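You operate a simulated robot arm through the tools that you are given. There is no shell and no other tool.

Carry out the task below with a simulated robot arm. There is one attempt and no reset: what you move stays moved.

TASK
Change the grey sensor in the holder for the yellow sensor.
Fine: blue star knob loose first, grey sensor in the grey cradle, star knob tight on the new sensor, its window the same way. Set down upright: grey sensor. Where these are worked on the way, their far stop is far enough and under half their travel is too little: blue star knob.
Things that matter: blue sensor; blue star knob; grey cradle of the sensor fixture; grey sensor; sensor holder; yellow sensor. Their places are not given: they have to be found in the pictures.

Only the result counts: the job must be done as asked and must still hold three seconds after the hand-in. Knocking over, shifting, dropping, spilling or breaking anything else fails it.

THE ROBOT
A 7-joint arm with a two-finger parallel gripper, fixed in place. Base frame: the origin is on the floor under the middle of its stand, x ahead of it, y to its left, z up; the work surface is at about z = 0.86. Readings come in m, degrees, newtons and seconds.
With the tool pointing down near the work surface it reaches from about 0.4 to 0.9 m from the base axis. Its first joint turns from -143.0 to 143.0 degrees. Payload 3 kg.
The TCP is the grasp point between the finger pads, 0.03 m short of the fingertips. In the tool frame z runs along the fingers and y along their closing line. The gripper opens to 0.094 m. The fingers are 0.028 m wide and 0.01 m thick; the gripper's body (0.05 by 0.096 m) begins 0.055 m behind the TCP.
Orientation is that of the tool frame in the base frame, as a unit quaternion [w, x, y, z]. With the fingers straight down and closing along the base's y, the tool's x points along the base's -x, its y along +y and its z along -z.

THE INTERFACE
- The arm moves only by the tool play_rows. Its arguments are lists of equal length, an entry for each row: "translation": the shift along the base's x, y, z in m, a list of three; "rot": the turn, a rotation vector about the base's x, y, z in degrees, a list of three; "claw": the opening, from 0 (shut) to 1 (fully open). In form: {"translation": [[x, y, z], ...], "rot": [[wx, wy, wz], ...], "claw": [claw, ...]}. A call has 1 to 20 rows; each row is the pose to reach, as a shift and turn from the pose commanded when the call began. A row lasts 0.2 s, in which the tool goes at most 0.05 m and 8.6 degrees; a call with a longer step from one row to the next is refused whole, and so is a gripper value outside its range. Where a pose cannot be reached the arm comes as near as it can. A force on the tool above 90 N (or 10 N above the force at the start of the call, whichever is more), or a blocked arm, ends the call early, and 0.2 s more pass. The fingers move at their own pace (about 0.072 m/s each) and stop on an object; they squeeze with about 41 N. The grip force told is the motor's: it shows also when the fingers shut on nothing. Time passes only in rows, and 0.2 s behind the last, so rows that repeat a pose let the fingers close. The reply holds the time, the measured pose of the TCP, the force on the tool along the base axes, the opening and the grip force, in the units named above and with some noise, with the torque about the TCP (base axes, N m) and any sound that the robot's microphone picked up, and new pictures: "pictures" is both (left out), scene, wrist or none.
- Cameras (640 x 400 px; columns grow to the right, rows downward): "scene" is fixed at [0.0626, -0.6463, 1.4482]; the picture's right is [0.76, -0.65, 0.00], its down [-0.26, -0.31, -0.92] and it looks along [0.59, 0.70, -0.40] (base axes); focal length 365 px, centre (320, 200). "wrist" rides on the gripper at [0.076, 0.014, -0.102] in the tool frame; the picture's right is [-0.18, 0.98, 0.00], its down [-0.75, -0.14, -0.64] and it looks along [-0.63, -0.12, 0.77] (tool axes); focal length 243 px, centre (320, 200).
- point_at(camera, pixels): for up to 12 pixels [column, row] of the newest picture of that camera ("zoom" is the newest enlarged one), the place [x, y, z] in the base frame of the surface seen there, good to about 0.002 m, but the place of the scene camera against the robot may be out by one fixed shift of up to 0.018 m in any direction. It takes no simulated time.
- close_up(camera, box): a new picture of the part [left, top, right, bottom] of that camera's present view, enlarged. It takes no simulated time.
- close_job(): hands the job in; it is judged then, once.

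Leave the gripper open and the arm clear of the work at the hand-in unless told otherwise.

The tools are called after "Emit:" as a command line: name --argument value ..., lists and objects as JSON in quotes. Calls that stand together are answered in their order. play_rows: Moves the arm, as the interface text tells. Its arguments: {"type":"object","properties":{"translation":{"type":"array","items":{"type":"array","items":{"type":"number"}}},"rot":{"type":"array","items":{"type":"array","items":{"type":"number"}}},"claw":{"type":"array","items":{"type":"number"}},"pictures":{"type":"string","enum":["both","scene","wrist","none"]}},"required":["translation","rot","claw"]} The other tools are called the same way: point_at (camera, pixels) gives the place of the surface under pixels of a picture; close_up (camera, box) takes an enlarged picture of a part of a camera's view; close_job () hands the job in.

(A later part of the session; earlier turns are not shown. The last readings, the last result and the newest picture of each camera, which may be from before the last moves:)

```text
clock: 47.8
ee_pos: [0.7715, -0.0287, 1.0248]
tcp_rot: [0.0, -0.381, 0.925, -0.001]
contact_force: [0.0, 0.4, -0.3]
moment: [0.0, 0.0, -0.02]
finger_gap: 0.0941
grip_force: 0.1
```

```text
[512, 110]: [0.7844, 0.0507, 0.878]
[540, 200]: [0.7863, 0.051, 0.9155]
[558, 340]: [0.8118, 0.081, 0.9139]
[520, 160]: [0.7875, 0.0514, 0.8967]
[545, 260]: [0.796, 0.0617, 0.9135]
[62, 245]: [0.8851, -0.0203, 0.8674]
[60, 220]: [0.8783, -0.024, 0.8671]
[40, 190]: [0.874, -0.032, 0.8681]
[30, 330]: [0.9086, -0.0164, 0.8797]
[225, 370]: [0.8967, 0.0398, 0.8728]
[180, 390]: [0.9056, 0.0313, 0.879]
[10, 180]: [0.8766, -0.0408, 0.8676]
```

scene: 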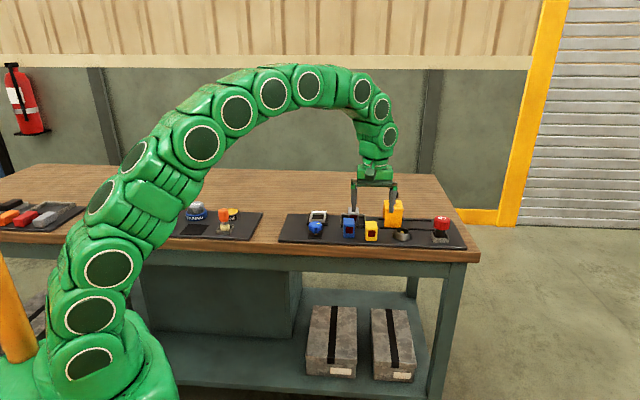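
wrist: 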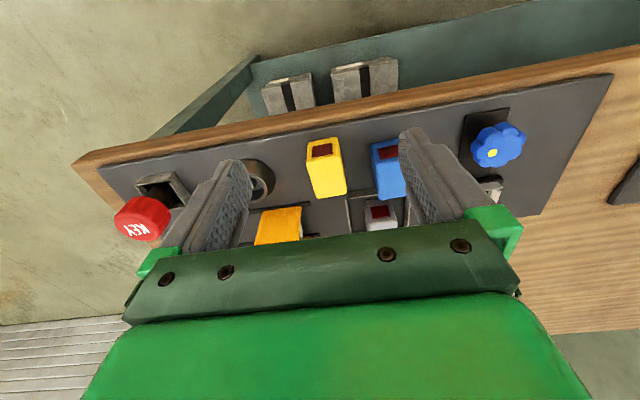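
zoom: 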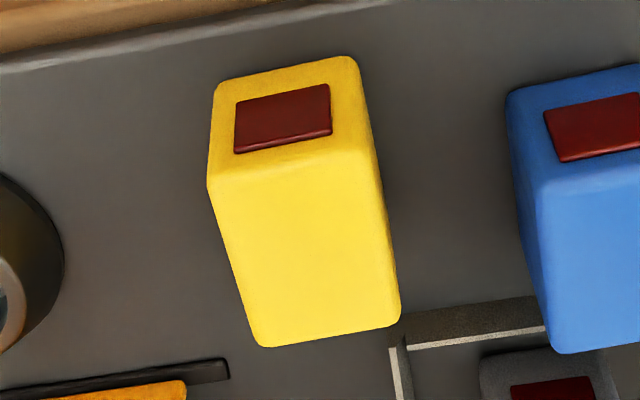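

The blue sensor's near face is 53 mm from the yellow sensor's middle, so I'll use an opening of 0.062 m (fingers' outer side at 41 mm). I'll set that opening up high, turn +1.8°, go over the yellow sensor and stop 4 cm above its grip height to check.

Emit:
play_rows --translation '[[0.015, 0.013, 0], [0.035, 0.03, 0], [0.0535, 0.0464, 0], [0.0535, 0.0464, -0.03], [0.0535, 0.0464, -0.055], [0.0535, 0.0464, -0.068], [0.0535, 0.0464, -0.068]]' --rot '[[0, 0, 0.6], [0, 0, 1.2], [0, 0, 1.8], [0, 0, 1.8], [0, 0, 1.8], [0, 0, 1.8], [0, 0, 1.8]]' --claw '[0.66, 0.66, 0.66, 0.66, 0.66, 0.66, 0.66]' --pictures "both"

Emit:
close_up --camera "wrist" --box '[230, 70, 410, 230]'

Emit:
close_up --camera "scene" --box '[320, 170, 420, 250]'

```text
clock: 49.4
ee_pos: [0.8236, 0.0163, 0.9568]
tcp_rot: [0.0, -0.395, 0.919, 0.0]
contact_force: [-0.4, 0.3, 0.3]
moment: [-0.01, -0.01, 0.02]
finger_gap: 0.0619
grip_force: 0.1
```

scene: 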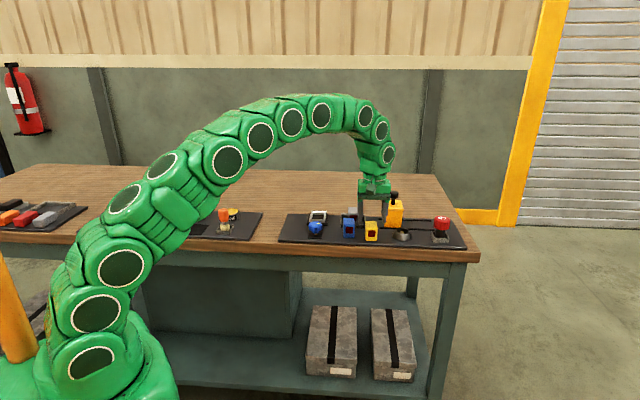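
wrist: 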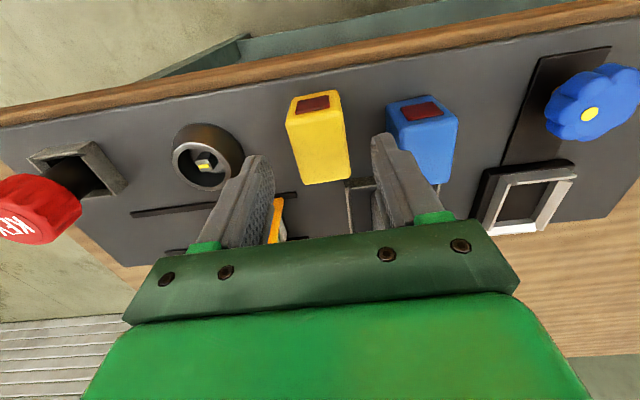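

```text
2.50 times, centred on (320, 150) of wrist
```

zoom: 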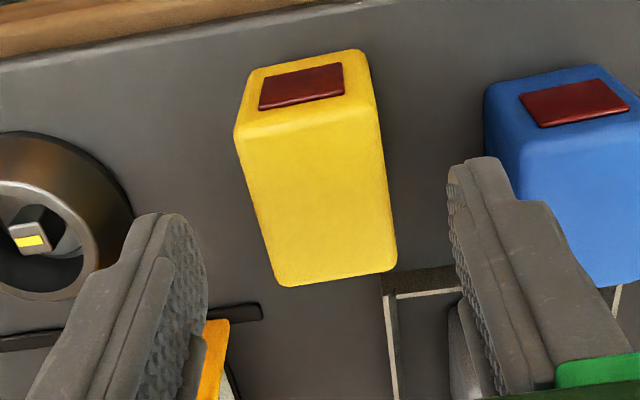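

```text
5.00 times, centred on (370, 210) of scene
```

zoom: 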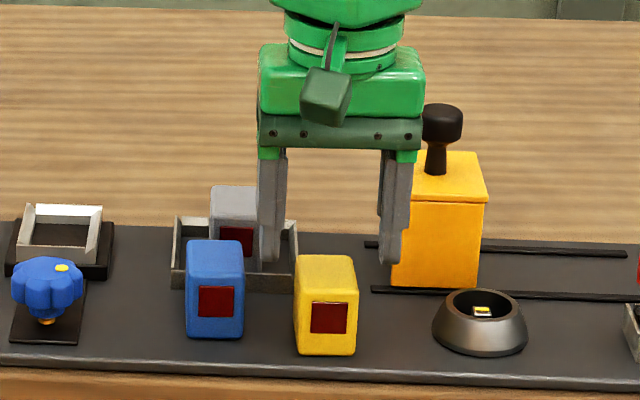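

I'll re-measure the yellow sensor's corners from this nearer view.

Emit:
close_up --camera "wrist" --box '[275, 80, 365, 195]'

Emit:
point_at --camera "zoom" --pixels '[[320, 200]]'

```text
3.48 times, centred on (320, 138) of wrist
```

zoom: 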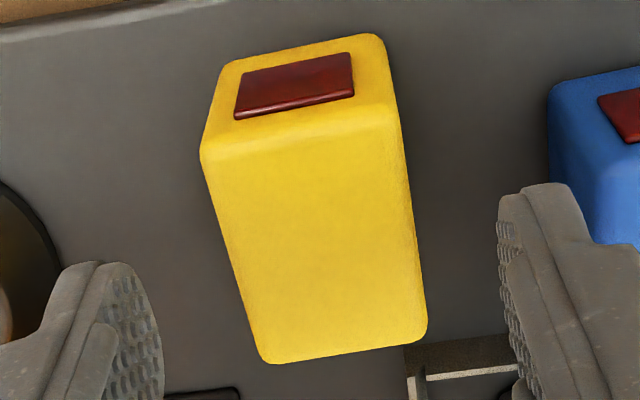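

```text
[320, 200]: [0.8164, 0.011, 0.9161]
```

Projection gives centre (0.8255, 0.0184), yaw ≈ 47.7°. I'll trim +1 mm/+1 mm and +1°, then go down 40 mm to TCP z ≈ 0.917 and look.

Emit:
play_rows --translation '[[0.001, 0.001, -0.01], [0.001, 0.001, -0.022], [0.001, 0.001, -0.034], [0.001, 0.001, -0.04], [0.001, 0.001, -0.04]]' --rot '[[0, 0, 1], [0, 0, 1], [0, 0, 1], [0, 0, 1], [0, 0, 1]]' --claw '[0.66, 0.66, 0.66, 0.66, 0.66]' --pictures "both"

Emit:
close_up --camera "wrist" --box '[230, 70, 410, 230]'

Emit:
close_up --camera "scene" --box '[330, 185, 400, 245]'

```text
clock: 50.6
ee_pos: [0.8253, 0.018, 0.9166]
tcp_rot: [0.0, -0.402, 0.916, 0.0]
contact_force: [-0.2, 0.0, 0.1]
moment: [0.01, -0.01, 0.02]
finger_gap: 0.062
grip_force: 0.0
```

scene: 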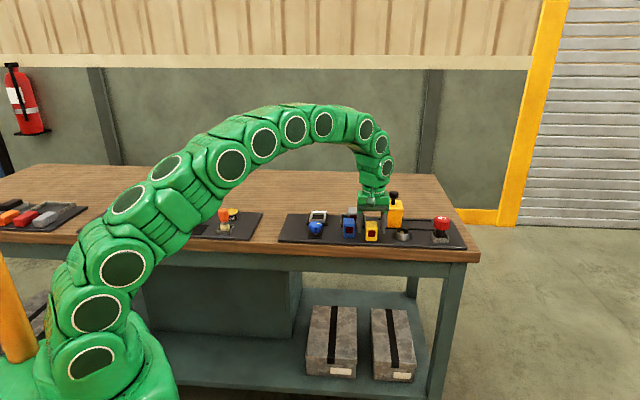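
wrist: 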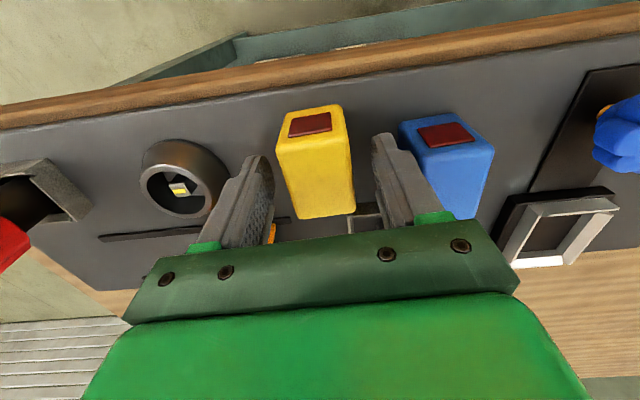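

```text
2.50 times, centred on (320, 150) of wrist
```

zoom: 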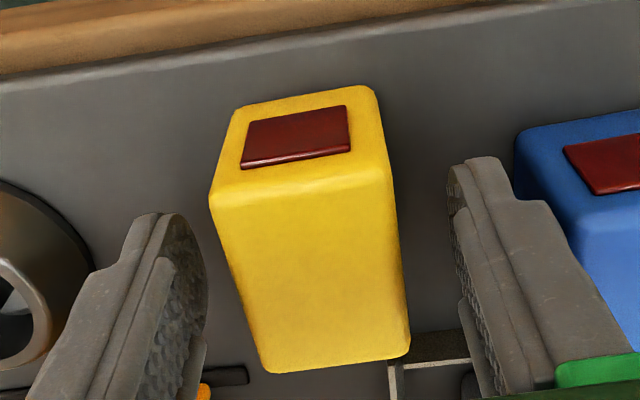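

```text
6.67 times, centred on (365, 215) of scene
```

zoom: 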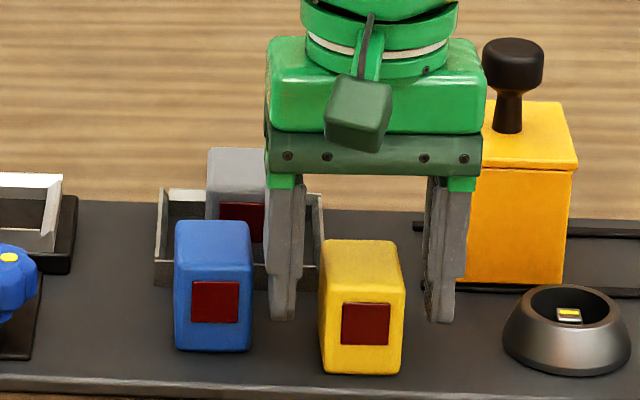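

The fingers straddle the yellow sensor with space to the blue one. Closing now.

Emit:
play_rows --translation '[[0, 0, 0], [0, 0, 0], [0, 0, 0], [0, 0, 0], [0, 0, 0]]' --rot '[[0, 0, 0], [0, 0, 0], [0, 0, 0], [0, 0, 0], [0, 0, 0]]' --claw '[0.5, 0.4, 0.1, 0.1, 0.1]' --pictures "wrist"

Emit:
close_up --camera "wrist" --box '[230, 70, 410, 230]'

```text
clock: 51.8
ee_pos: [0.8253, 0.0183, 0.9189]
tcp_rot: [0.0, -0.404, 0.915, 0.0]
contact_force: [0.6, 0.1, 1.0]
moment: [0.06, -0.03, 0.01]
finger_gap: 0.0395
grip_force: 41.1
```

wrist: 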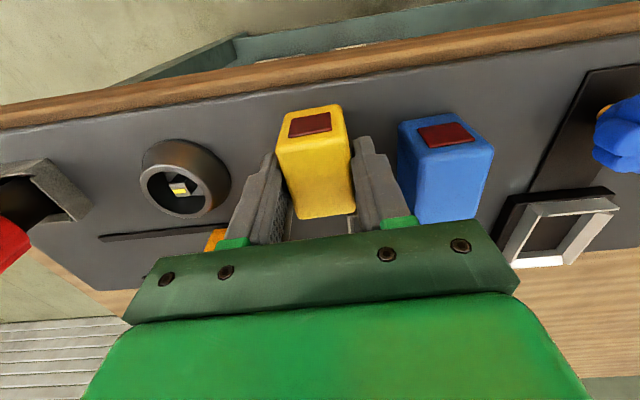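

```text
2.50 times, centred on (320, 150) of wrist
```

zoom: 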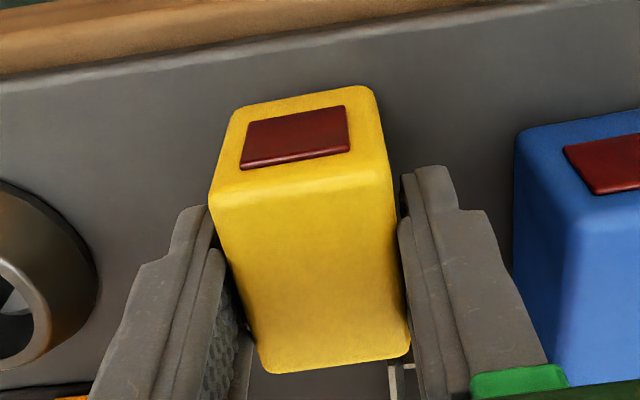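

Gripped (gap 0.0395, 41 N). I'll lift smoothly by 70 mm and check for slipping.

Emit:
play_rows --translation '[[0, 0, 0.002], [0, 0, 0.006], [0, 0, 0.012], [0, 0, 0.02], [0, 0, 0.03], [0, 0, 0.04], [0, 0, 0.05], [0, 0, 0.059], [0, 0, 0.066], [0, 0, 0.07], [0, 0, 0.07]]' --rot '[[0, 0, 0], [0, 0, 0], [0, 0, 0], [0, 0, 0], [0, 0, 0], [0, 0, 0], [0, 0, 0], [0, 0, 0], [0, 0, 0], [0, 0, 0], [0, 0, 0]]' --claw '[0.1, 0.1, 0.1, 0.1, 0.1, 0.1, 0.1, 0.1, 0.1, 0.1, 0.1]' --pictures "both"

Emit:
close_up --camera "scene" --box '[320, 160, 420, 245]'

Emit:
close_up --camera "wrist" --box '[230, 70, 410, 230]'

Emit:
point_at --camera "zoom" --pixels '[[300, 210], [310, 250], [320, 300], [350, 200], [270, 230]]'

```text
clock: 54.2
ee_pos: [0.8249, 0.0186, 0.9875]
tcp_rot: [0.0, -0.401, 0.916, 0.001]
contact_force: [0.2, 0.1, -1.2]
moment: [0.0, 0.01, -0.01]
finger_gap: 0.0395
grip_force: 41.6
```

scene: 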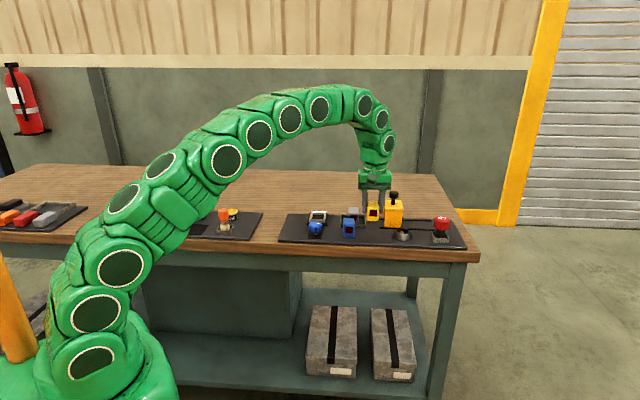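
wrist: 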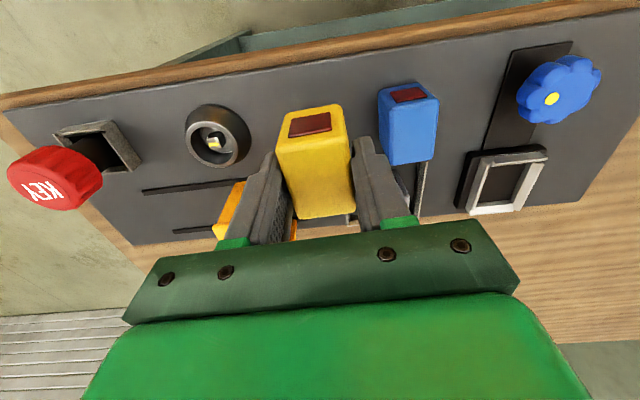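

```text
4.71 times, centred on (370, 202) of scene
```

zoom: 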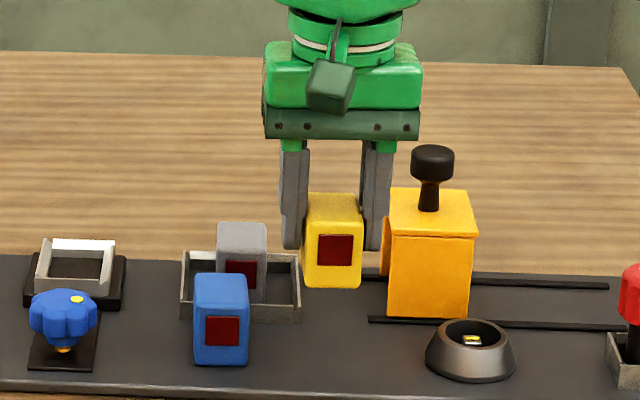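

```text
2.50 times, centred on (320, 150) of wrist
```

zoom: 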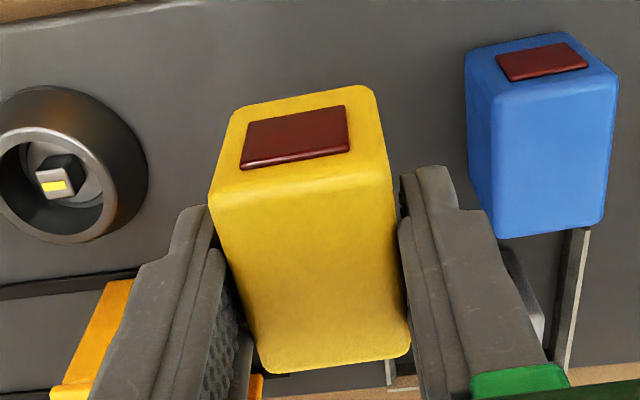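

```text
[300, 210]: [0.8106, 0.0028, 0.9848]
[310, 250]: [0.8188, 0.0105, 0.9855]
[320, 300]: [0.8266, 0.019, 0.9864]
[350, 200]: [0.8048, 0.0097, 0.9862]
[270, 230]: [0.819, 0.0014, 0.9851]
```

No slip: top at 0.9855, as expected. I'll carry the yellow sensor over to above the holder pocket (target (0.7702, 0.2125), yaw 45.2°), staying high enough to pass over the blue sensor.

Emit:
play_rows --translation '[[-0.002, 0.006, 0.002], [-0.005, 0.018, 0.005], [-0.01, 0.034, 0.005], [-0.016, 0.054, 0.005], [-0.022, 0.076, 0.005], [-0.028, 0.098, 0.005], [-0.034, 0.12, 0.005], [-0.04, 0.142, 0.005], [-0.046, 0.162, 0.005], [-0.051, 0.178, 0.005], [-0.054, 0.189, 0.005], [-0.0553, 0.194, 0.005], [-0.0553, 0.194, 0.005], [-0.0553, 0.194, 0.005]]' --rot '[[0, 0, 0], [0, 0, -0.2], [0, 0, -0.4], [0, 0, -0.6], [0, 0, -0.8], [0, 0, -1], [0, 0, -1.3], [0, 0, -1.6], [0, 0, -1.9], [0, 0, -2.1], [0, 0, -2.3], [0, 0, -2.3], [0, 0, -2.3], [0, 0, -2.3]]' --claw '[0.1, 0.1, 0.1, 0.1, 0.1, 0.1, 0.1, 0.1, 0.1, 0.1, 0.1, 0.1, 0.1, 0.1]' --pictures "both"

Emit:
close_up --camera "wrist" --box '[230, 30, 410, 230]'

Emit:
close_up --camera "scene" --box '[285, 165, 365, 245]'

```text
clock: 57.2
ee_pos: [0.77, 0.2127, 0.9929]
tcp_rot: [0.0, -0.384, 0.923, 0.0]
contact_force: [-0.4, 0.1, -1.2]
moment: [0.0, -0.01, -0.01]
finger_gap: 0.0395
grip_force: 40.8
```

scene: 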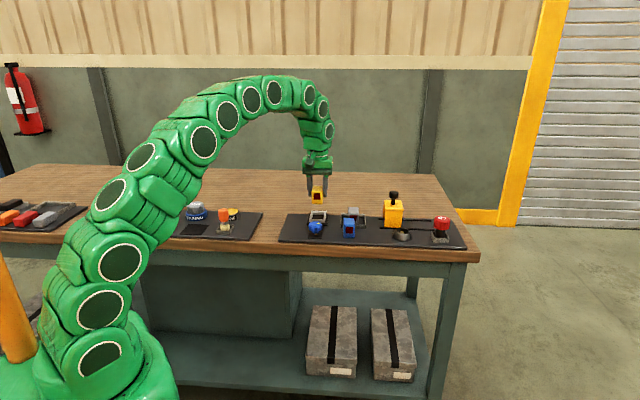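
wrist: 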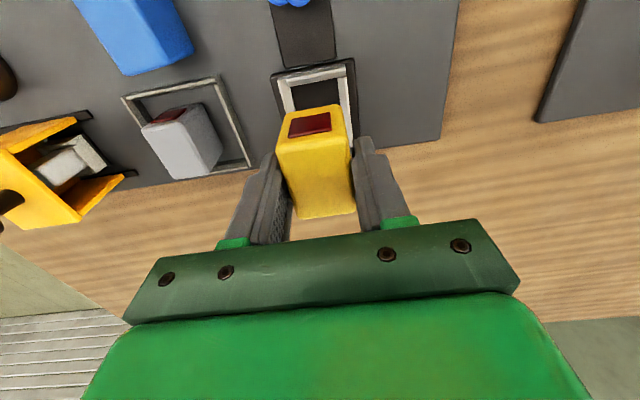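

```text
2.00 times, centred on (320, 130) of wrist
```

zoom: 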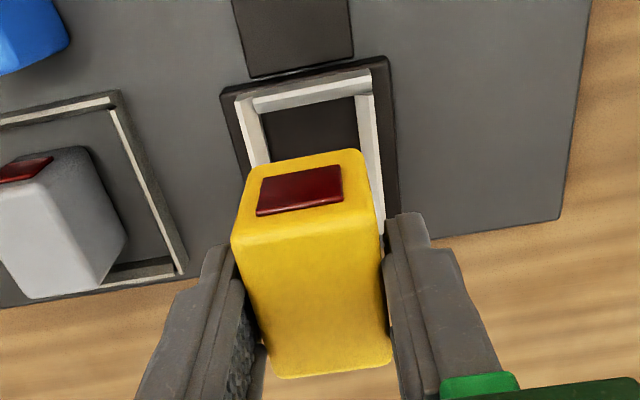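

```text
5.00 times, centred on (325, 205) of scene
```

zoom: 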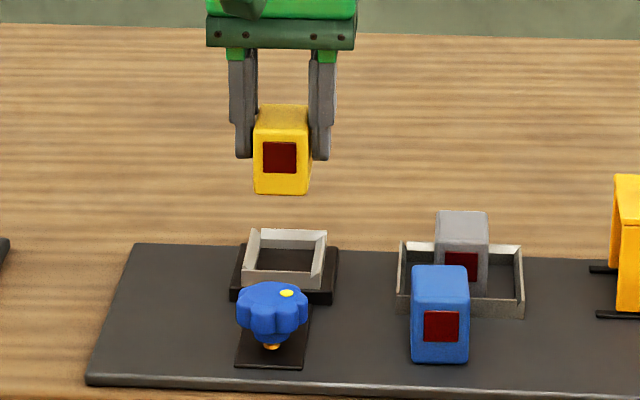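

I'll measure the empty pocket's wall tops and floor edges from this picture.

Emit:
close_up --camera "wrist" --box '[260, 50, 370, 150]'

```text
4.00 times, centred on (315, 100) of wrist
```

zoom: 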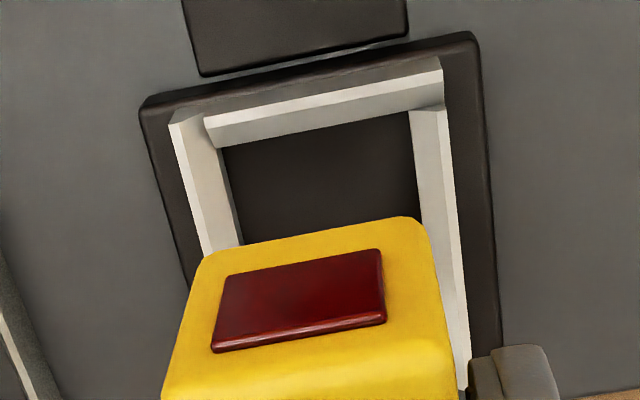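

Emit:
point_at --camera "zoom" --pixels '[[226, 152], [405, 118], [242, 235], [420, 205], [320, 140], [330, 180], [173, 130], [204, 248], [445, 115], [462, 330], [205, 122], [440, 65]]'

Emit:
point_at --camera "zoom" --pixels '[[182, 130], [212, 245], [415, 120], [432, 230], [210, 140], [435, 105], [320, 95], [325, 125], [142, 110], [478, 35], [497, 345], [300, 370]]'

```text
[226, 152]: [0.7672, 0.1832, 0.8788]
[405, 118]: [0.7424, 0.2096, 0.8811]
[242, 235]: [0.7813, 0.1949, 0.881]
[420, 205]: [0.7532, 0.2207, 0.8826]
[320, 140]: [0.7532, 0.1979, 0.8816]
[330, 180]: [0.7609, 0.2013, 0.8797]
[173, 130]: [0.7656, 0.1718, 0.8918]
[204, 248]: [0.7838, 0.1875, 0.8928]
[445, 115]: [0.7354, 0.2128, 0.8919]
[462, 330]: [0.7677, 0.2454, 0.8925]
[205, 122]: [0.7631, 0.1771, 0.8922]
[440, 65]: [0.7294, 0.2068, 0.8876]
```

```text
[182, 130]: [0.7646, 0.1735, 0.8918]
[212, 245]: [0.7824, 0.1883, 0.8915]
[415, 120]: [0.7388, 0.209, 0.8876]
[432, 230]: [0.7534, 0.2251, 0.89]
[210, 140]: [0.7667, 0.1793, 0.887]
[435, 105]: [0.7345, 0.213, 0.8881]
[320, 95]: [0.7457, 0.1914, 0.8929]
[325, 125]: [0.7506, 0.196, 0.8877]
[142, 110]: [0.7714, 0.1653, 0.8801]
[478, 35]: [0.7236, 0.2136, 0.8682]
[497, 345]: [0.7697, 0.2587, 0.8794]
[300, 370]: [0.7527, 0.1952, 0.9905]
```

The pocket is a funnel: opening ≈0.05 wide at the top (z 0.892), ≈0.04 at the floor (z 0.8795), centre ≈ (0.7710, 0.2123). I'll measure the yellow sensor's front face and top to place it exactly.

Emit:
point_at --camera "zoom" --pixels '[[205, 300], [200, 340], [405, 270], [410, 310], [300, 250], [380, 235], [230, 262], [300, 300]]'

Emit:
point_at --camera "wrist" --pixels '[[300, 216], [355, 212], [327, 214], [327, 205], [300, 160], [325, 155], [345, 150], [353, 190], [292, 185]]'

```text
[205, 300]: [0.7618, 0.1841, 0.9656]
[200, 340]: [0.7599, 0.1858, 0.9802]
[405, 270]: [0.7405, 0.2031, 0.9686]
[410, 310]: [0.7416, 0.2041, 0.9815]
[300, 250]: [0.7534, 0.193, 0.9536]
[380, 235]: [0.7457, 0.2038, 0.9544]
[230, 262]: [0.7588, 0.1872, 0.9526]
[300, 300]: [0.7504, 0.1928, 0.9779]
```

```text
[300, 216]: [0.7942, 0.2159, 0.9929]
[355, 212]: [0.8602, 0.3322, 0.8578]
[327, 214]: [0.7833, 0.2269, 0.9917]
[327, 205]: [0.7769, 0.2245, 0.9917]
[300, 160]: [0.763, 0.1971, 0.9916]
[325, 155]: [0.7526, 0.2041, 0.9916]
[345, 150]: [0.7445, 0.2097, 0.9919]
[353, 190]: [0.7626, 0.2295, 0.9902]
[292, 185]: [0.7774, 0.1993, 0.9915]
```

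The sensor's front face is at v≈0.669 and must come to ≥0.672, so I'll shift +2.5 mm back (v) and +1 mm in u, i.e. (+0.0025, +0.0011), then go down to just above the funnel's mouth.

Emit:
play_rows --translation '[[0.0025, 0.0011, 0], [0.0025, 0.0011, -0.008], [0.0025, 0.0011, -0.018], [0.0025, 0.0011, -0.028], [0.0025, 0.0011, -0.037], [0.0025, 0.0011, -0.044], [0.0025, 0.0011, -0.046], [0.0025, 0.0011, -0.046]]' --rot '[[0, 0, 0], [0, 0, 0], [0, 0, 0], [0, 0, 0], [0, 0, 0], [0, 0, 0], [0, 0, 0], [0, 0, 0]]' --claw '[0.1, 0.1, 0.1, 0.1, 0.1, 0.1, 0.1, 0.1]' --pictures "both"

Emit:
close_up --camera "wrist" --box '[260, 60, 380, 180]'

Emit:
close_up --camera "scene" --box '[295, 185, 345, 235]'

```text
clock: 59.0
ee_pos: [0.7723, 0.2137, 0.9459]
tcp_rot: [0.0, -0.385, 0.923, 0.0]
contact_force: [0.4, 0.7, -0.9]
moment: [-0.03, 0.04, -0.01]
finger_gap: 0.0396
grip_force: 40.9
```

scene: 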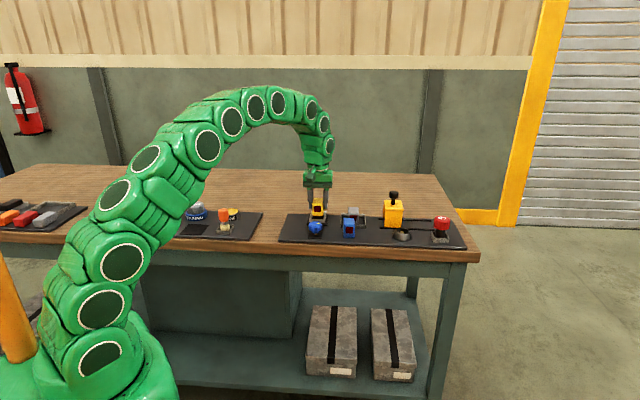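
wrist: 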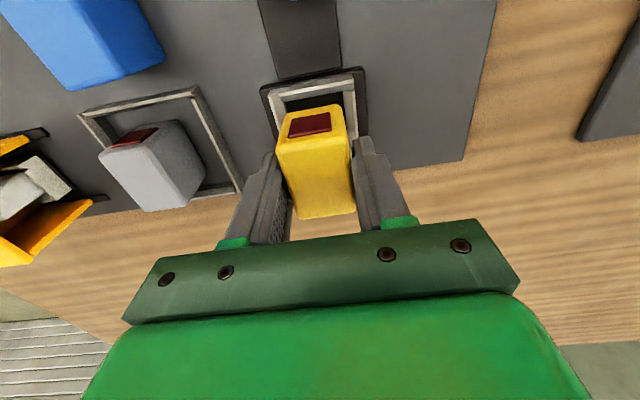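

```text
3.33 times, centred on (320, 120) of wrist
```

zoom: 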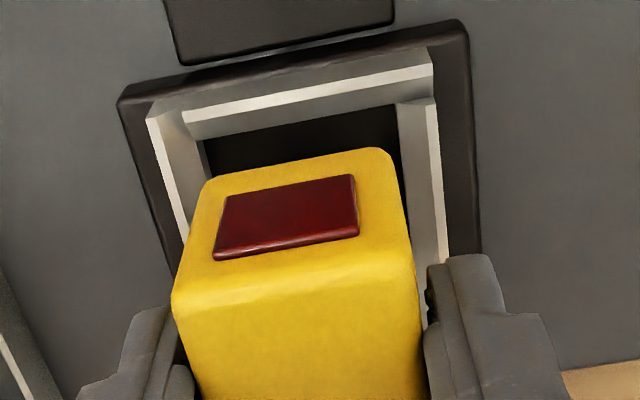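

```text
8.00 times, centred on (320, 210) of scene
```

zoom: 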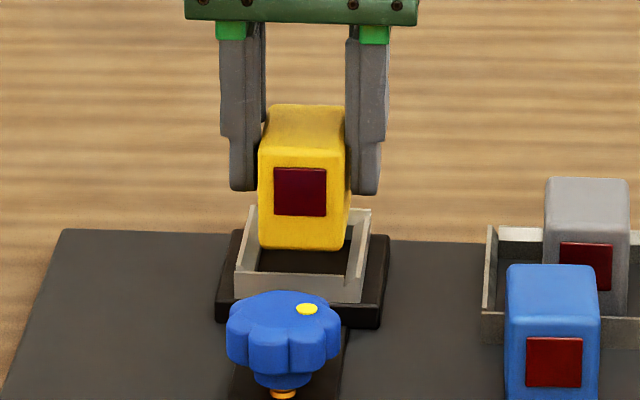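

The sensor is centred over the funnel in both views. I'll lower it 9 mm more into the pocket and check the forces.

Emit:
play_rows --translation '[[0, 0, -0.003], [0, 0, -0.006], [0, 0, -0.009], [0, 0, -0.009]]' --rot '[[0, 0, 0], [0, 0, 0], [0, 0, 0], [0, 0, 0]]' --claw '[0.1, 0.1, 0.1, 0.1]' --pictures "wrist"

Emit:
close_up --camera "wrist" --box '[260, 60, 380, 180]'

```text
clock: 60.0
ee_pos: [0.7736, 0.2141, 0.9374]
tcp_rot: [-0.001, -0.384, 0.924, 0.0]
contact_force: [0.1, -0.5, -0.6]
moment: [0.02, 0.01, -0.02]
finger_gap: 0.0394
grip_force: 41.0
```

wrist: 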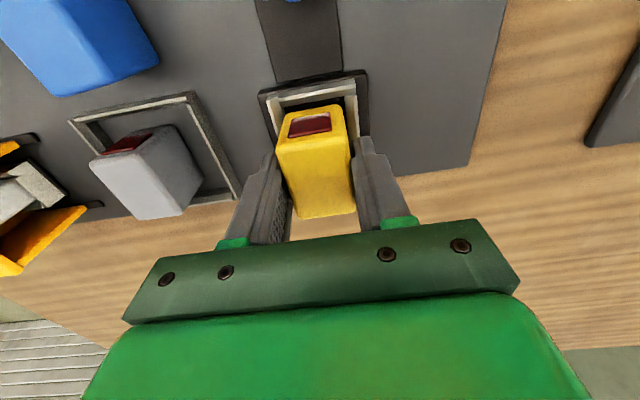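

```text
3.33 times, centred on (320, 120) of wrist
```

zoom: 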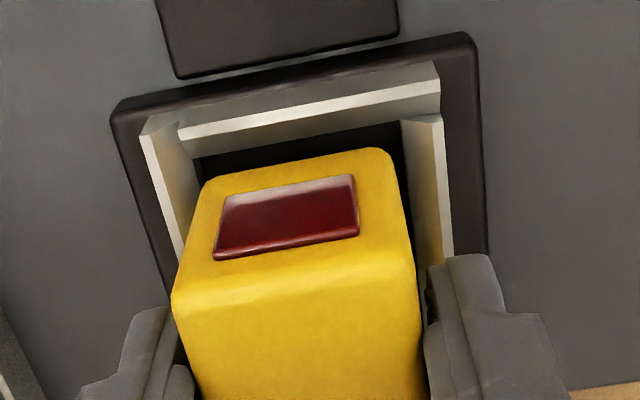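

No contact yet. Another 5 mm down, gently.

Emit:
play_rows --translation '[[0, 0, -0.002], [0, 0, -0.004], [0, 0, -0.005], [0, 0, -0.005]]' --rot '[[0, 0, 0], [0, 0, 0], [0, 0, 0], [0, 0, 0]]' --claw '[0.1, 0.1, 0.1, 0.1]' --pictures "wrist"

Emit:
point_at --camera "wrist" --pixels '[[310, 165], [320, 180], [330, 200], [300, 180]]'

```text
clock: 61.0
ee_pos: [0.7724, 0.2145, 0.9334]
tcp_rot: [-0.001, -0.384, 0.923, 0.0]
contact_force: [0.3, -0.3, -0.3]
moment: [-0.01, 0.02, 0.04]
finger_gap: 0.0396
grip_force: 40.6
```

wrist: 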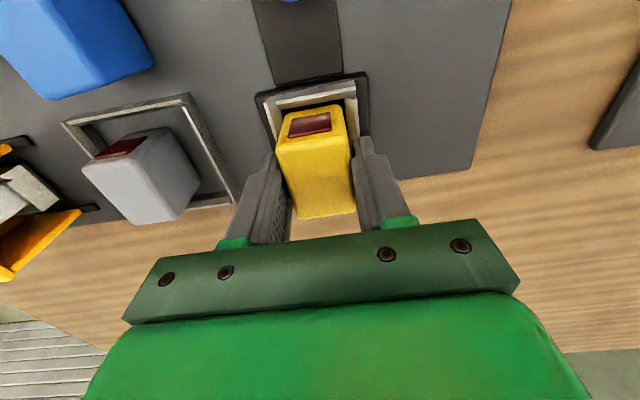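

```text
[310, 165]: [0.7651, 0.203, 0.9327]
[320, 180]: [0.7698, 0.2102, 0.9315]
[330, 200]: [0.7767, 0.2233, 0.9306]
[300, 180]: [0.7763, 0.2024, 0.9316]
```

Top at 0.9315, seat should be at ≈0.928. Another 4 mm in 1 mm steps.

Emit:
play_rows --translation '[[0, 0, -0.001], [0, 0, -0.002], [0, 0, -0.003], [0, 0, -0.004]]' --rot '[[0, 0, 0], [0, 0, 0], [0, 0, 0], [0, 0, 0]]' --claw '[0.1, 0.1, 0.1, 0.1]' --pictures "wrist"

Emit:
point_at --camera "wrist" --pixels '[[310, 165], [320, 180], [330, 200], [300, 180]]'

```text
clock: 62.0
ee_pos: [0.7729, 0.2143, 0.9301]
tcp_rot: [0.001, -0.385, 0.923, 0.0]
contact_force: [0.3, 0.2, 7.1]
moment: [0.08, 0.16, 0.02]
finger_gap: 0.0396
grip_force: 40.9
```

wrist: 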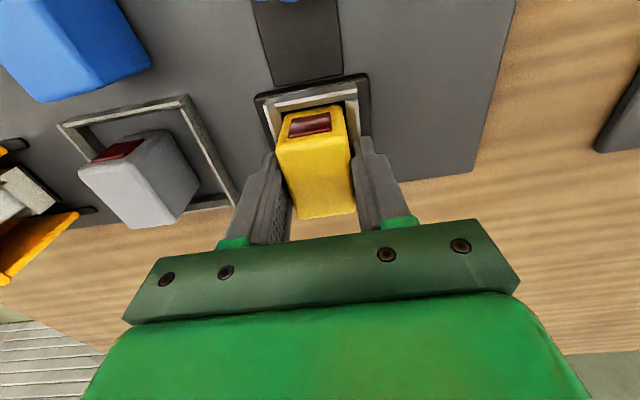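

```text
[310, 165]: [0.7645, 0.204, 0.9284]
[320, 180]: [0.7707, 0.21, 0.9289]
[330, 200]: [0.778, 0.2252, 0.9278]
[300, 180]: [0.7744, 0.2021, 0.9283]
```

The sensor touches the floor of the pocket (7 N up, no side force), top at 0.928 just like the grey one was. I'll press 0.5 mm more, open, and lift straight away.

Emit:
play_rows --translation '[[0, 0, -0.0005], [0, 0, 0], [0, 0, 0], [0, 0, 0], [0, 0, 0], [0, 0, 0.015], [0, 0, 0.04], [0, 0, 0.07], [0, 0, 0.075]]' --rot '[[0, 0, 0], [0, 0, 0], [0, 0, 0], [0, 0, 0], [0, 0, 0], [0, 0, 0], [0, 0, 0], [0, 0, 0], [0, 0, 0]]' --claw '[0.1, 0.5, 0.7, 0.8, 0.8, 0.8, 0.9, 1, 1]' --pictures "both"

Emit:
close_up --camera "scene" --box '[285, 185, 365, 245]'

Emit:
close_up --camera "wrist" --box '[240, 40, 400, 190]'

```text
clock: 64.0
ee_pos: [0.772, 0.2136, 1.0026]
tcp_rot: [0.0, -0.385, 0.923, 0.001]
contact_force: [0.2, 0.5, -0.3]
moment: [-0.01, -0.02, 0.0]
finger_gap: 0.0942
grip_force: 0.1
```

scene: 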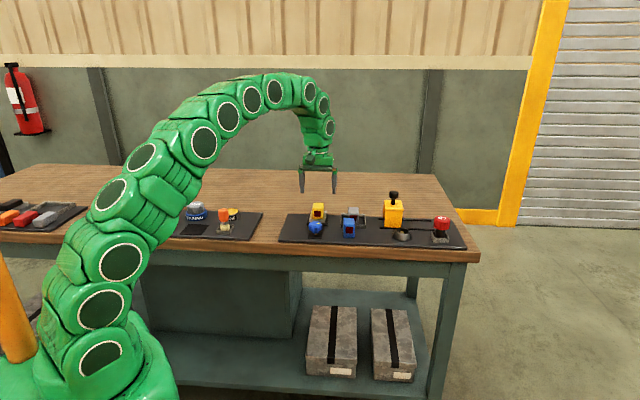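
wrist: 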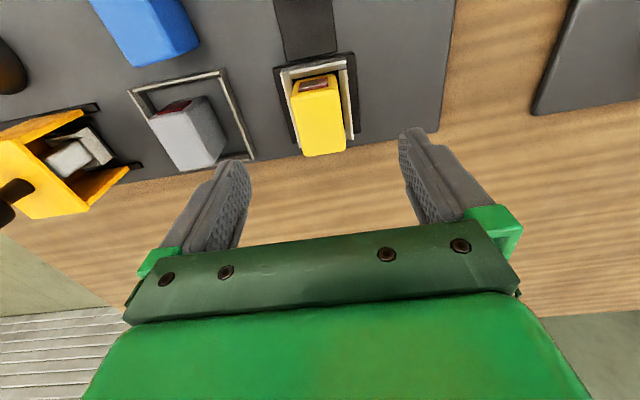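

```text
6.67 times, centred on (325, 215) of scene
```

zoom: 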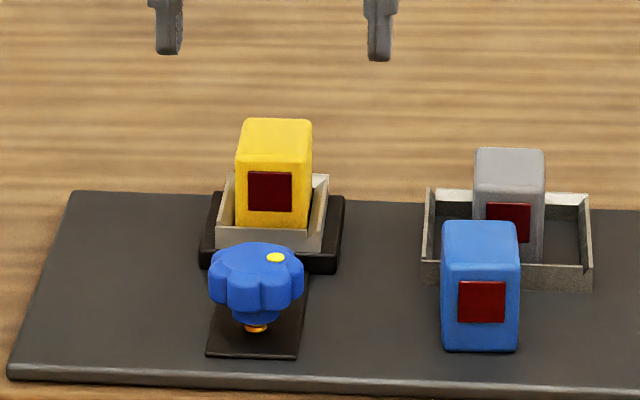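

```text
2.67 times, centred on (320, 115) of wrist
```

zoom: 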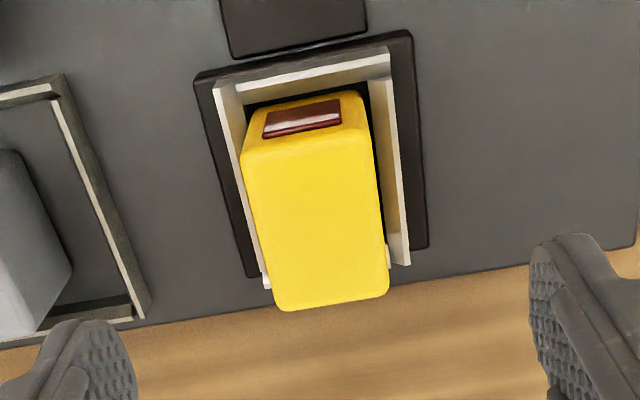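

The yellow sensor sits in the pocket, window facing the knob like the grey one did. Now I'll go over the knob and turn the tool to yaw ≈ 98° (lined up with a lobe/groove again) ready to turn clockwise.

Emit:
play_rows --translation '[[-0.01, -0.01, 0.01], [-0.022, -0.022, 0.01], [-0.036, -0.036, 0.01], [-0.05, -0.05, 0.01], [-0.062, -0.062, 0.01], [-0.0706, -0.0702, 0.01], [-0.0706, -0.0702, 0.01], [-0.0706, -0.0702, 0.01]]' --rot '[[0, 0, 7.6], [0, 0, 15.2], [0, 0, 22.8], [0, 0, 30.4], [0, 0, 38], [0, 0, 45.6], [0, 0, 53.2], [0, 0, 53.2]]' --claw '[1, 1, 1, 1, 1, 1, 1, 1]' --pictures "both"

Emit:
close_up --camera "wrist" --box '[240, 50, 400, 200]'

```text
clock: 65.8
ee_pos: [0.7031, 0.1424, 1.0139]
tcp_rot: [0.0, 0.758, -0.653, 0.0]
contact_force: [0.4, -0.2, -0.7]
moment: [0.0, -0.02, -0.06]
finger_gap: 0.0943
grip_force: 0.0
```

scene: 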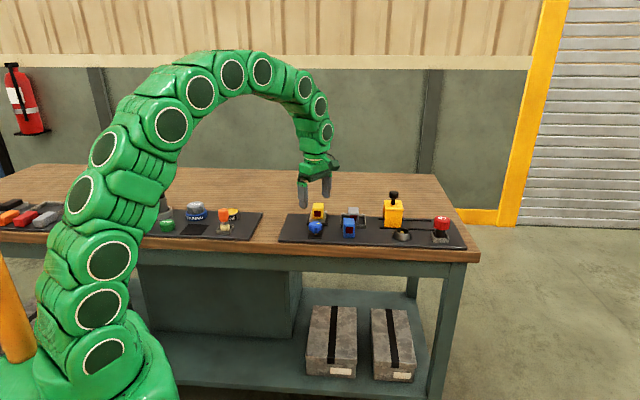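
wrist: 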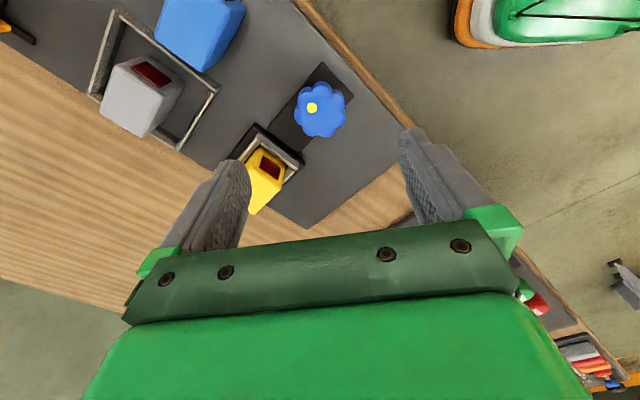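

```text
2.67 times, centred on (320, 125) of wrist
```

zoom: 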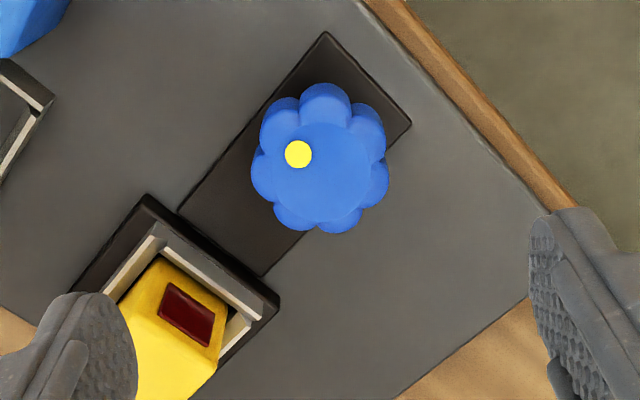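

The knob (mark at about −43°) is centred between the fingers. I'll narrow the opening to 0.75, go down to TCP z ≈ 0.914 and grip it as it now stands higher.

Emit:
play_rows --translation '[[0, 0, -0.03], [0, 0, -0.06], [0, 0, -0.085], [0, 0, -0.0995], [0, 0, -0.0995], [0, 0, -0.0995], [0, 0, -0.0995], [0, 0, -0.0995], [0, 0, -0.0995]]' --rot '[[0, 0, 0], [0, 0, 0], [0, 0, 0], [0, 0, 0], [0, 0, 0], [0, 0, 0], [0, 0, 0], [0, 0, 0], [0, 0, 0]]' --claw '[0.75, 0.75, 0.75, 0.75, 0.75, 0.5, 0.3, 0.3, 0.3]' --pictures "both"

Emit:
close_up --camera "wrist" --box '[270, 120, 370, 220]'

```text
clock: 67.8
ee_pos: [0.7007, 0.1442, 0.9156]
tcp_rot: [0.001, 0.757, -0.653, -0.001]
contact_force: [-19.2, -1.1, -0.6]
moment: [-0.01, -0.09, -0.03]
finger_gap: 0.0437
grip_force: 45.7
```

scene: 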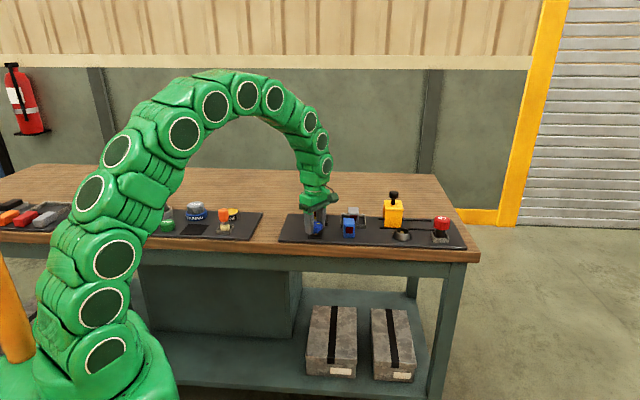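
wrist: 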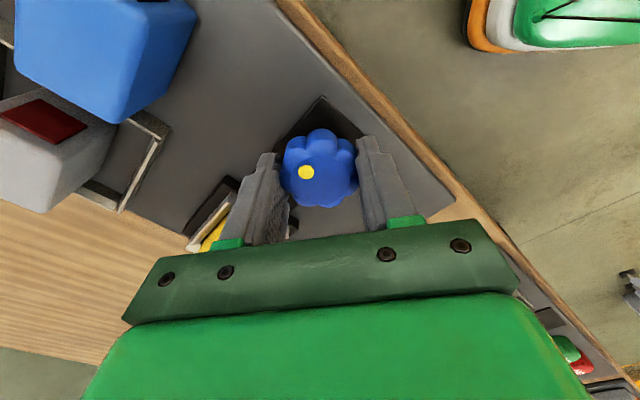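

```text
4.00 times, centred on (320, 170) of wrist
```

zoom: 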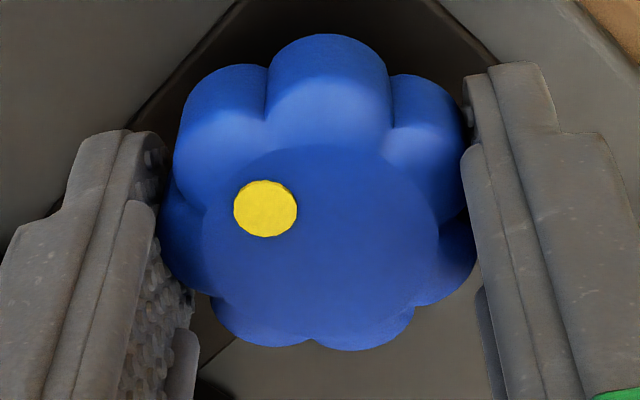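

Gripped (gap 0.0437), with a −19 N side force that I'll relax by −0.8 mm in x. Now I turn clockwise, first 40°, lowering gradually with the screw (≈0.04 mm per degree).

Emit:
play_rows --translation '[[-0.0008, 0, 0], [-0.0008, 0, -0.0002], [-0.0008, 0, -0.0004], [-0.0008, 0, -0.0006], [-0.0008, 0, -0.0008], [-0.0008, 0, -0.001], [-0.0008, 0, -0.0012], [-0.0008, 0, -0.0013], [-0.0008, 0, -0.0015], [-0.0008, 0, -0.0017]]' --rot '[[0, 0, -4], [0, 0, -8], [0, 0, -12], [0, 0, -16], [0, 0, -20], [0, 0, -24], [0, 0, -28], [0, 0, -32], [0, 0, -36], [0, 0, -40]]' --claw '[0.3, 0.3, 0.3, 0.3, 0.3, 0.3, 0.3, 0.3, 0.3, 0.3]' --pictures "wrist"

Emit:
close_up --camera "wrist" --box '[270, 120, 370, 220]'

```text
clock: 70.0
ee_pos: [0.7017, 0.1454, 0.9141]
tcp_rot: [0.002, -0.487, 0.873, 0.0]
contact_force: [23.2, 21.9, 11.0]
moment: [0.35, -0.17, -0.03]
finger_gap: 0.0443
grip_force: 45.0
```

wrist: 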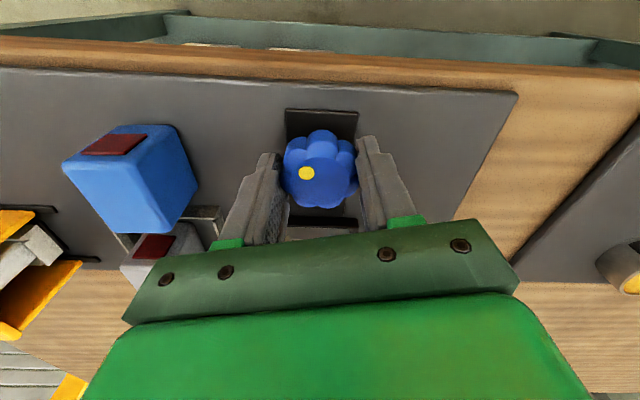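

```text
4.00 times, centred on (320, 170) of wrist
```

zoom: 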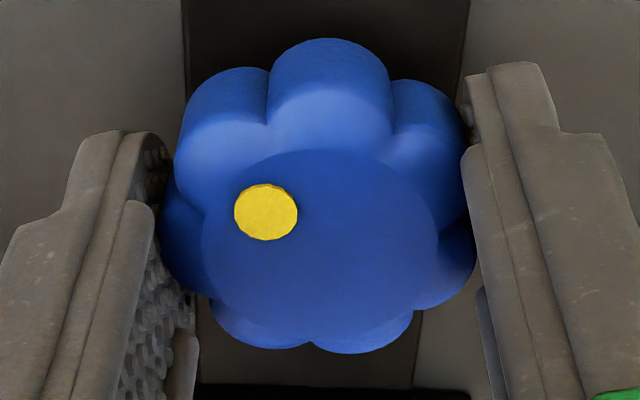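

The knob follows. I'll relax the side force (+0.9 mm, +0.9 mm) and turn another 40°.

Emit:
play_rows --translation '[[0.0009, 0.0009, 0], [0.0009, 0.0009, -0.0002], [0.0009, 0.0009, -0.0003], [0.0009, 0.0009, -0.0005], [0.0009, 0.0009, -0.0006], [0.0009, 0.0009, -0.0008], [0.0009, 0.0009, -0.001], [0.0009, 0.0009, -0.0012], [0.0009, 0.0009, -0.0013], [0.0009, 0.0009, -0.0015]]' --rot '[[0, 0, -4], [0, 0, -8], [0, 0, -12], [0, 0, -16], [0, 0, -20], [0, 0, -24], [0, 0, -28], [0, 0, -32], [0, 0, -36], [0, 0, -40]]' --claw '[0.3, 0.3, 0.3, 0.3, 0.3, 0.3, 0.3, 0.3, 0.3, 0.3]' --pictures "wrist"

Emit:
close_up --camera "wrist" --box '[270, 120, 370, 220]'

```text
clock: 72.2
ee_pos: [0.7023, 0.1443, 0.9114]
tcp_rot: [0.0, -0.159, 0.987, 0.0]
contact_force: [-2.3, -25.4, 0.2]
moment: [-0.54, 0.28, 0.02]
finger_gap: 0.0441
grip_force: 44.5
```

wrist: 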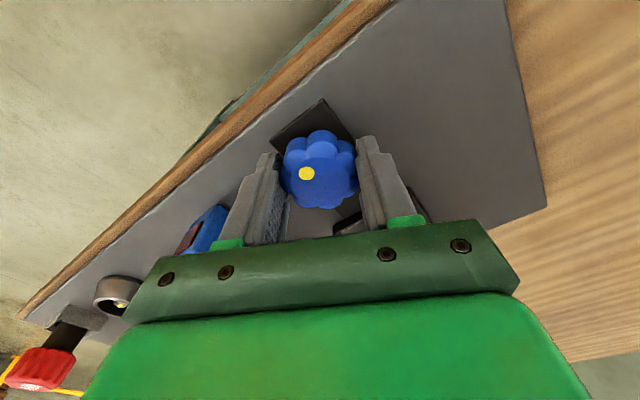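

```text
4.00 times, centred on (320, 170) of wrist
```

zoom: 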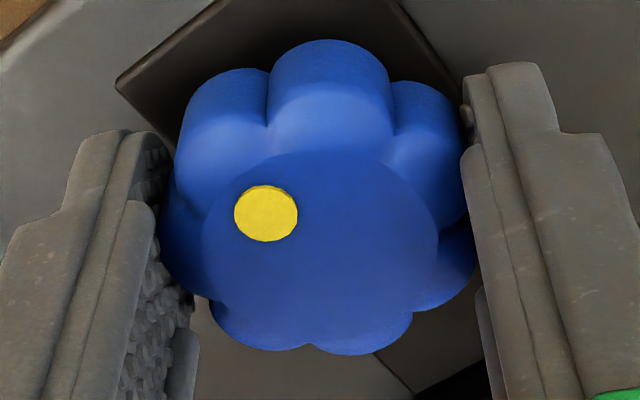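

80° turned, knob following. Relax y by −1 mm and continue another 40°.

Emit:
play_rows --translation '[[0, -0.001, 0], [0, -0.001, -0.0002], [0, -0.001, -0.0003], [0, -0.001, -0.0005], [0, -0.001, -0.0007], [0, -0.001, -0.0009], [0, -0.001, -0.0011], [0, -0.001, -0.0013], [0, -0.001, -0.0015], [0, -0.001, -0.0017]]' --rot '[[0, 0, -4], [0, 0, -8], [0, 0, -12], [0, 0, -16], [0, 0, -20], [0, 0, -24], [0, 0, -28], [0, 0, -32], [0, 0, -36], [0, 0, -40]]' --claw '[0.3, 0.3, 0.3, 0.3, 0.3, 0.3, 0.3, 0.3, 0.3, 0.3]' --pictures "wrist"

Emit:
close_up --camera "wrist" --box '[270, 120, 370, 220]'

```text
clock: 74.4
ee_pos: [0.7023, 0.1429, 0.91]
tcp_rot: [-0.001, 0.187, 0.982, 0.0]
contact_force: [-16.5, 1.8, 8.7]
moment: [0.18, 0.05, 0.04]
finger_gap: 0.044
grip_force: 44.9
```

wrist: 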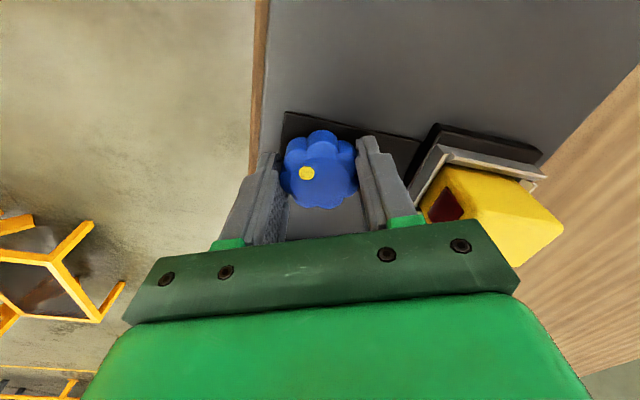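

```text
4.00 times, centred on (320, 170) of wrist
```

zoom: 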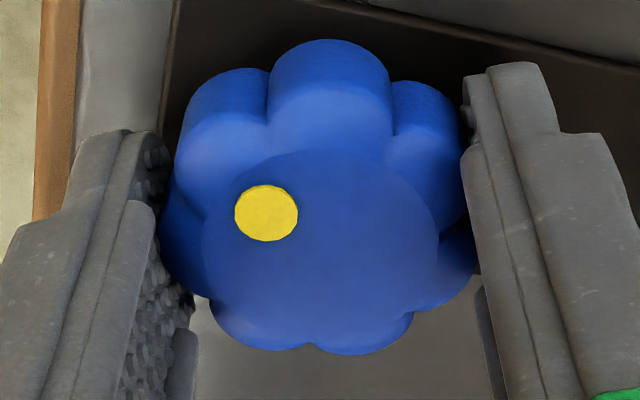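

120° turned (yaw ≈ −21.6°), knob following, torque still small. Relax x by −0.7 mm and continue another 40°.

Emit:
play_rows --translation '[[-0.0007, 0, 0], [-0.0007, 0, -0.0002], [-0.0007, 0, -0.0003], [-0.0007, 0, -0.0005], [-0.0007, 0, -0.0007], [-0.0007, 0, -0.0009], [-0.0007, 0, -0.0011], [-0.0007, 0, -0.0013], [-0.0007, 0, -0.0015], [-0.0007, 0, -0.0017]]' --rot '[[0, 0, -4], [0, 0, -8], [0, 0, -12], [0, 0, -16], [0, 0, -20], [0, 0, -24], [0, 0, -28], [0, 0, -32], [0, 0, -36], [0, 0, -40]]' --claw '[0.3, 0.3, 0.3, 0.3, 0.3, 0.3, 0.3, 0.3, 0.3, 0.3]' --pictures "wrist"

Emit:
close_up --camera "wrist" --box '[270, 120, 370, 220]'

```text
clock: 76.6
ee_pos: [0.7024, 0.144, 0.9084]
tcp_rot: [0.001, 0.511, 0.859, 0.0]
contact_force: [11.1, 11.2, 3.4]
moment: [-0.32, -0.81, 0.12]
finger_gap: 0.0439
grip_force: 44.7
```

wrist: 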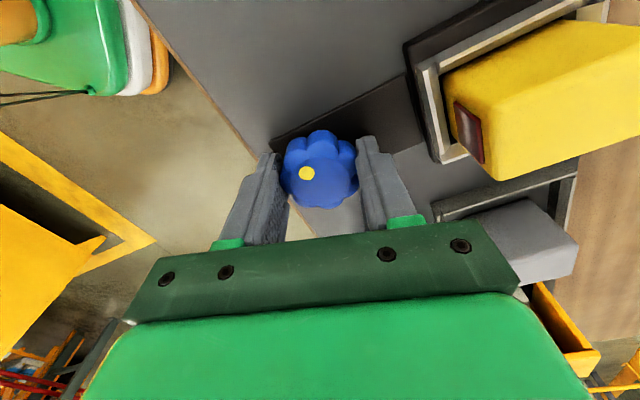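

```text
4.00 times, centred on (320, 170) of wrist
```

zoom: 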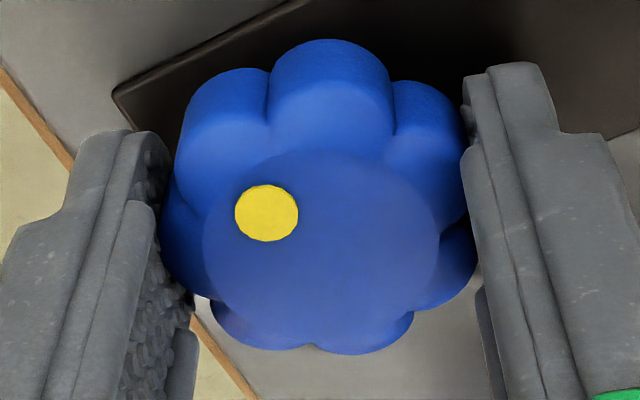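

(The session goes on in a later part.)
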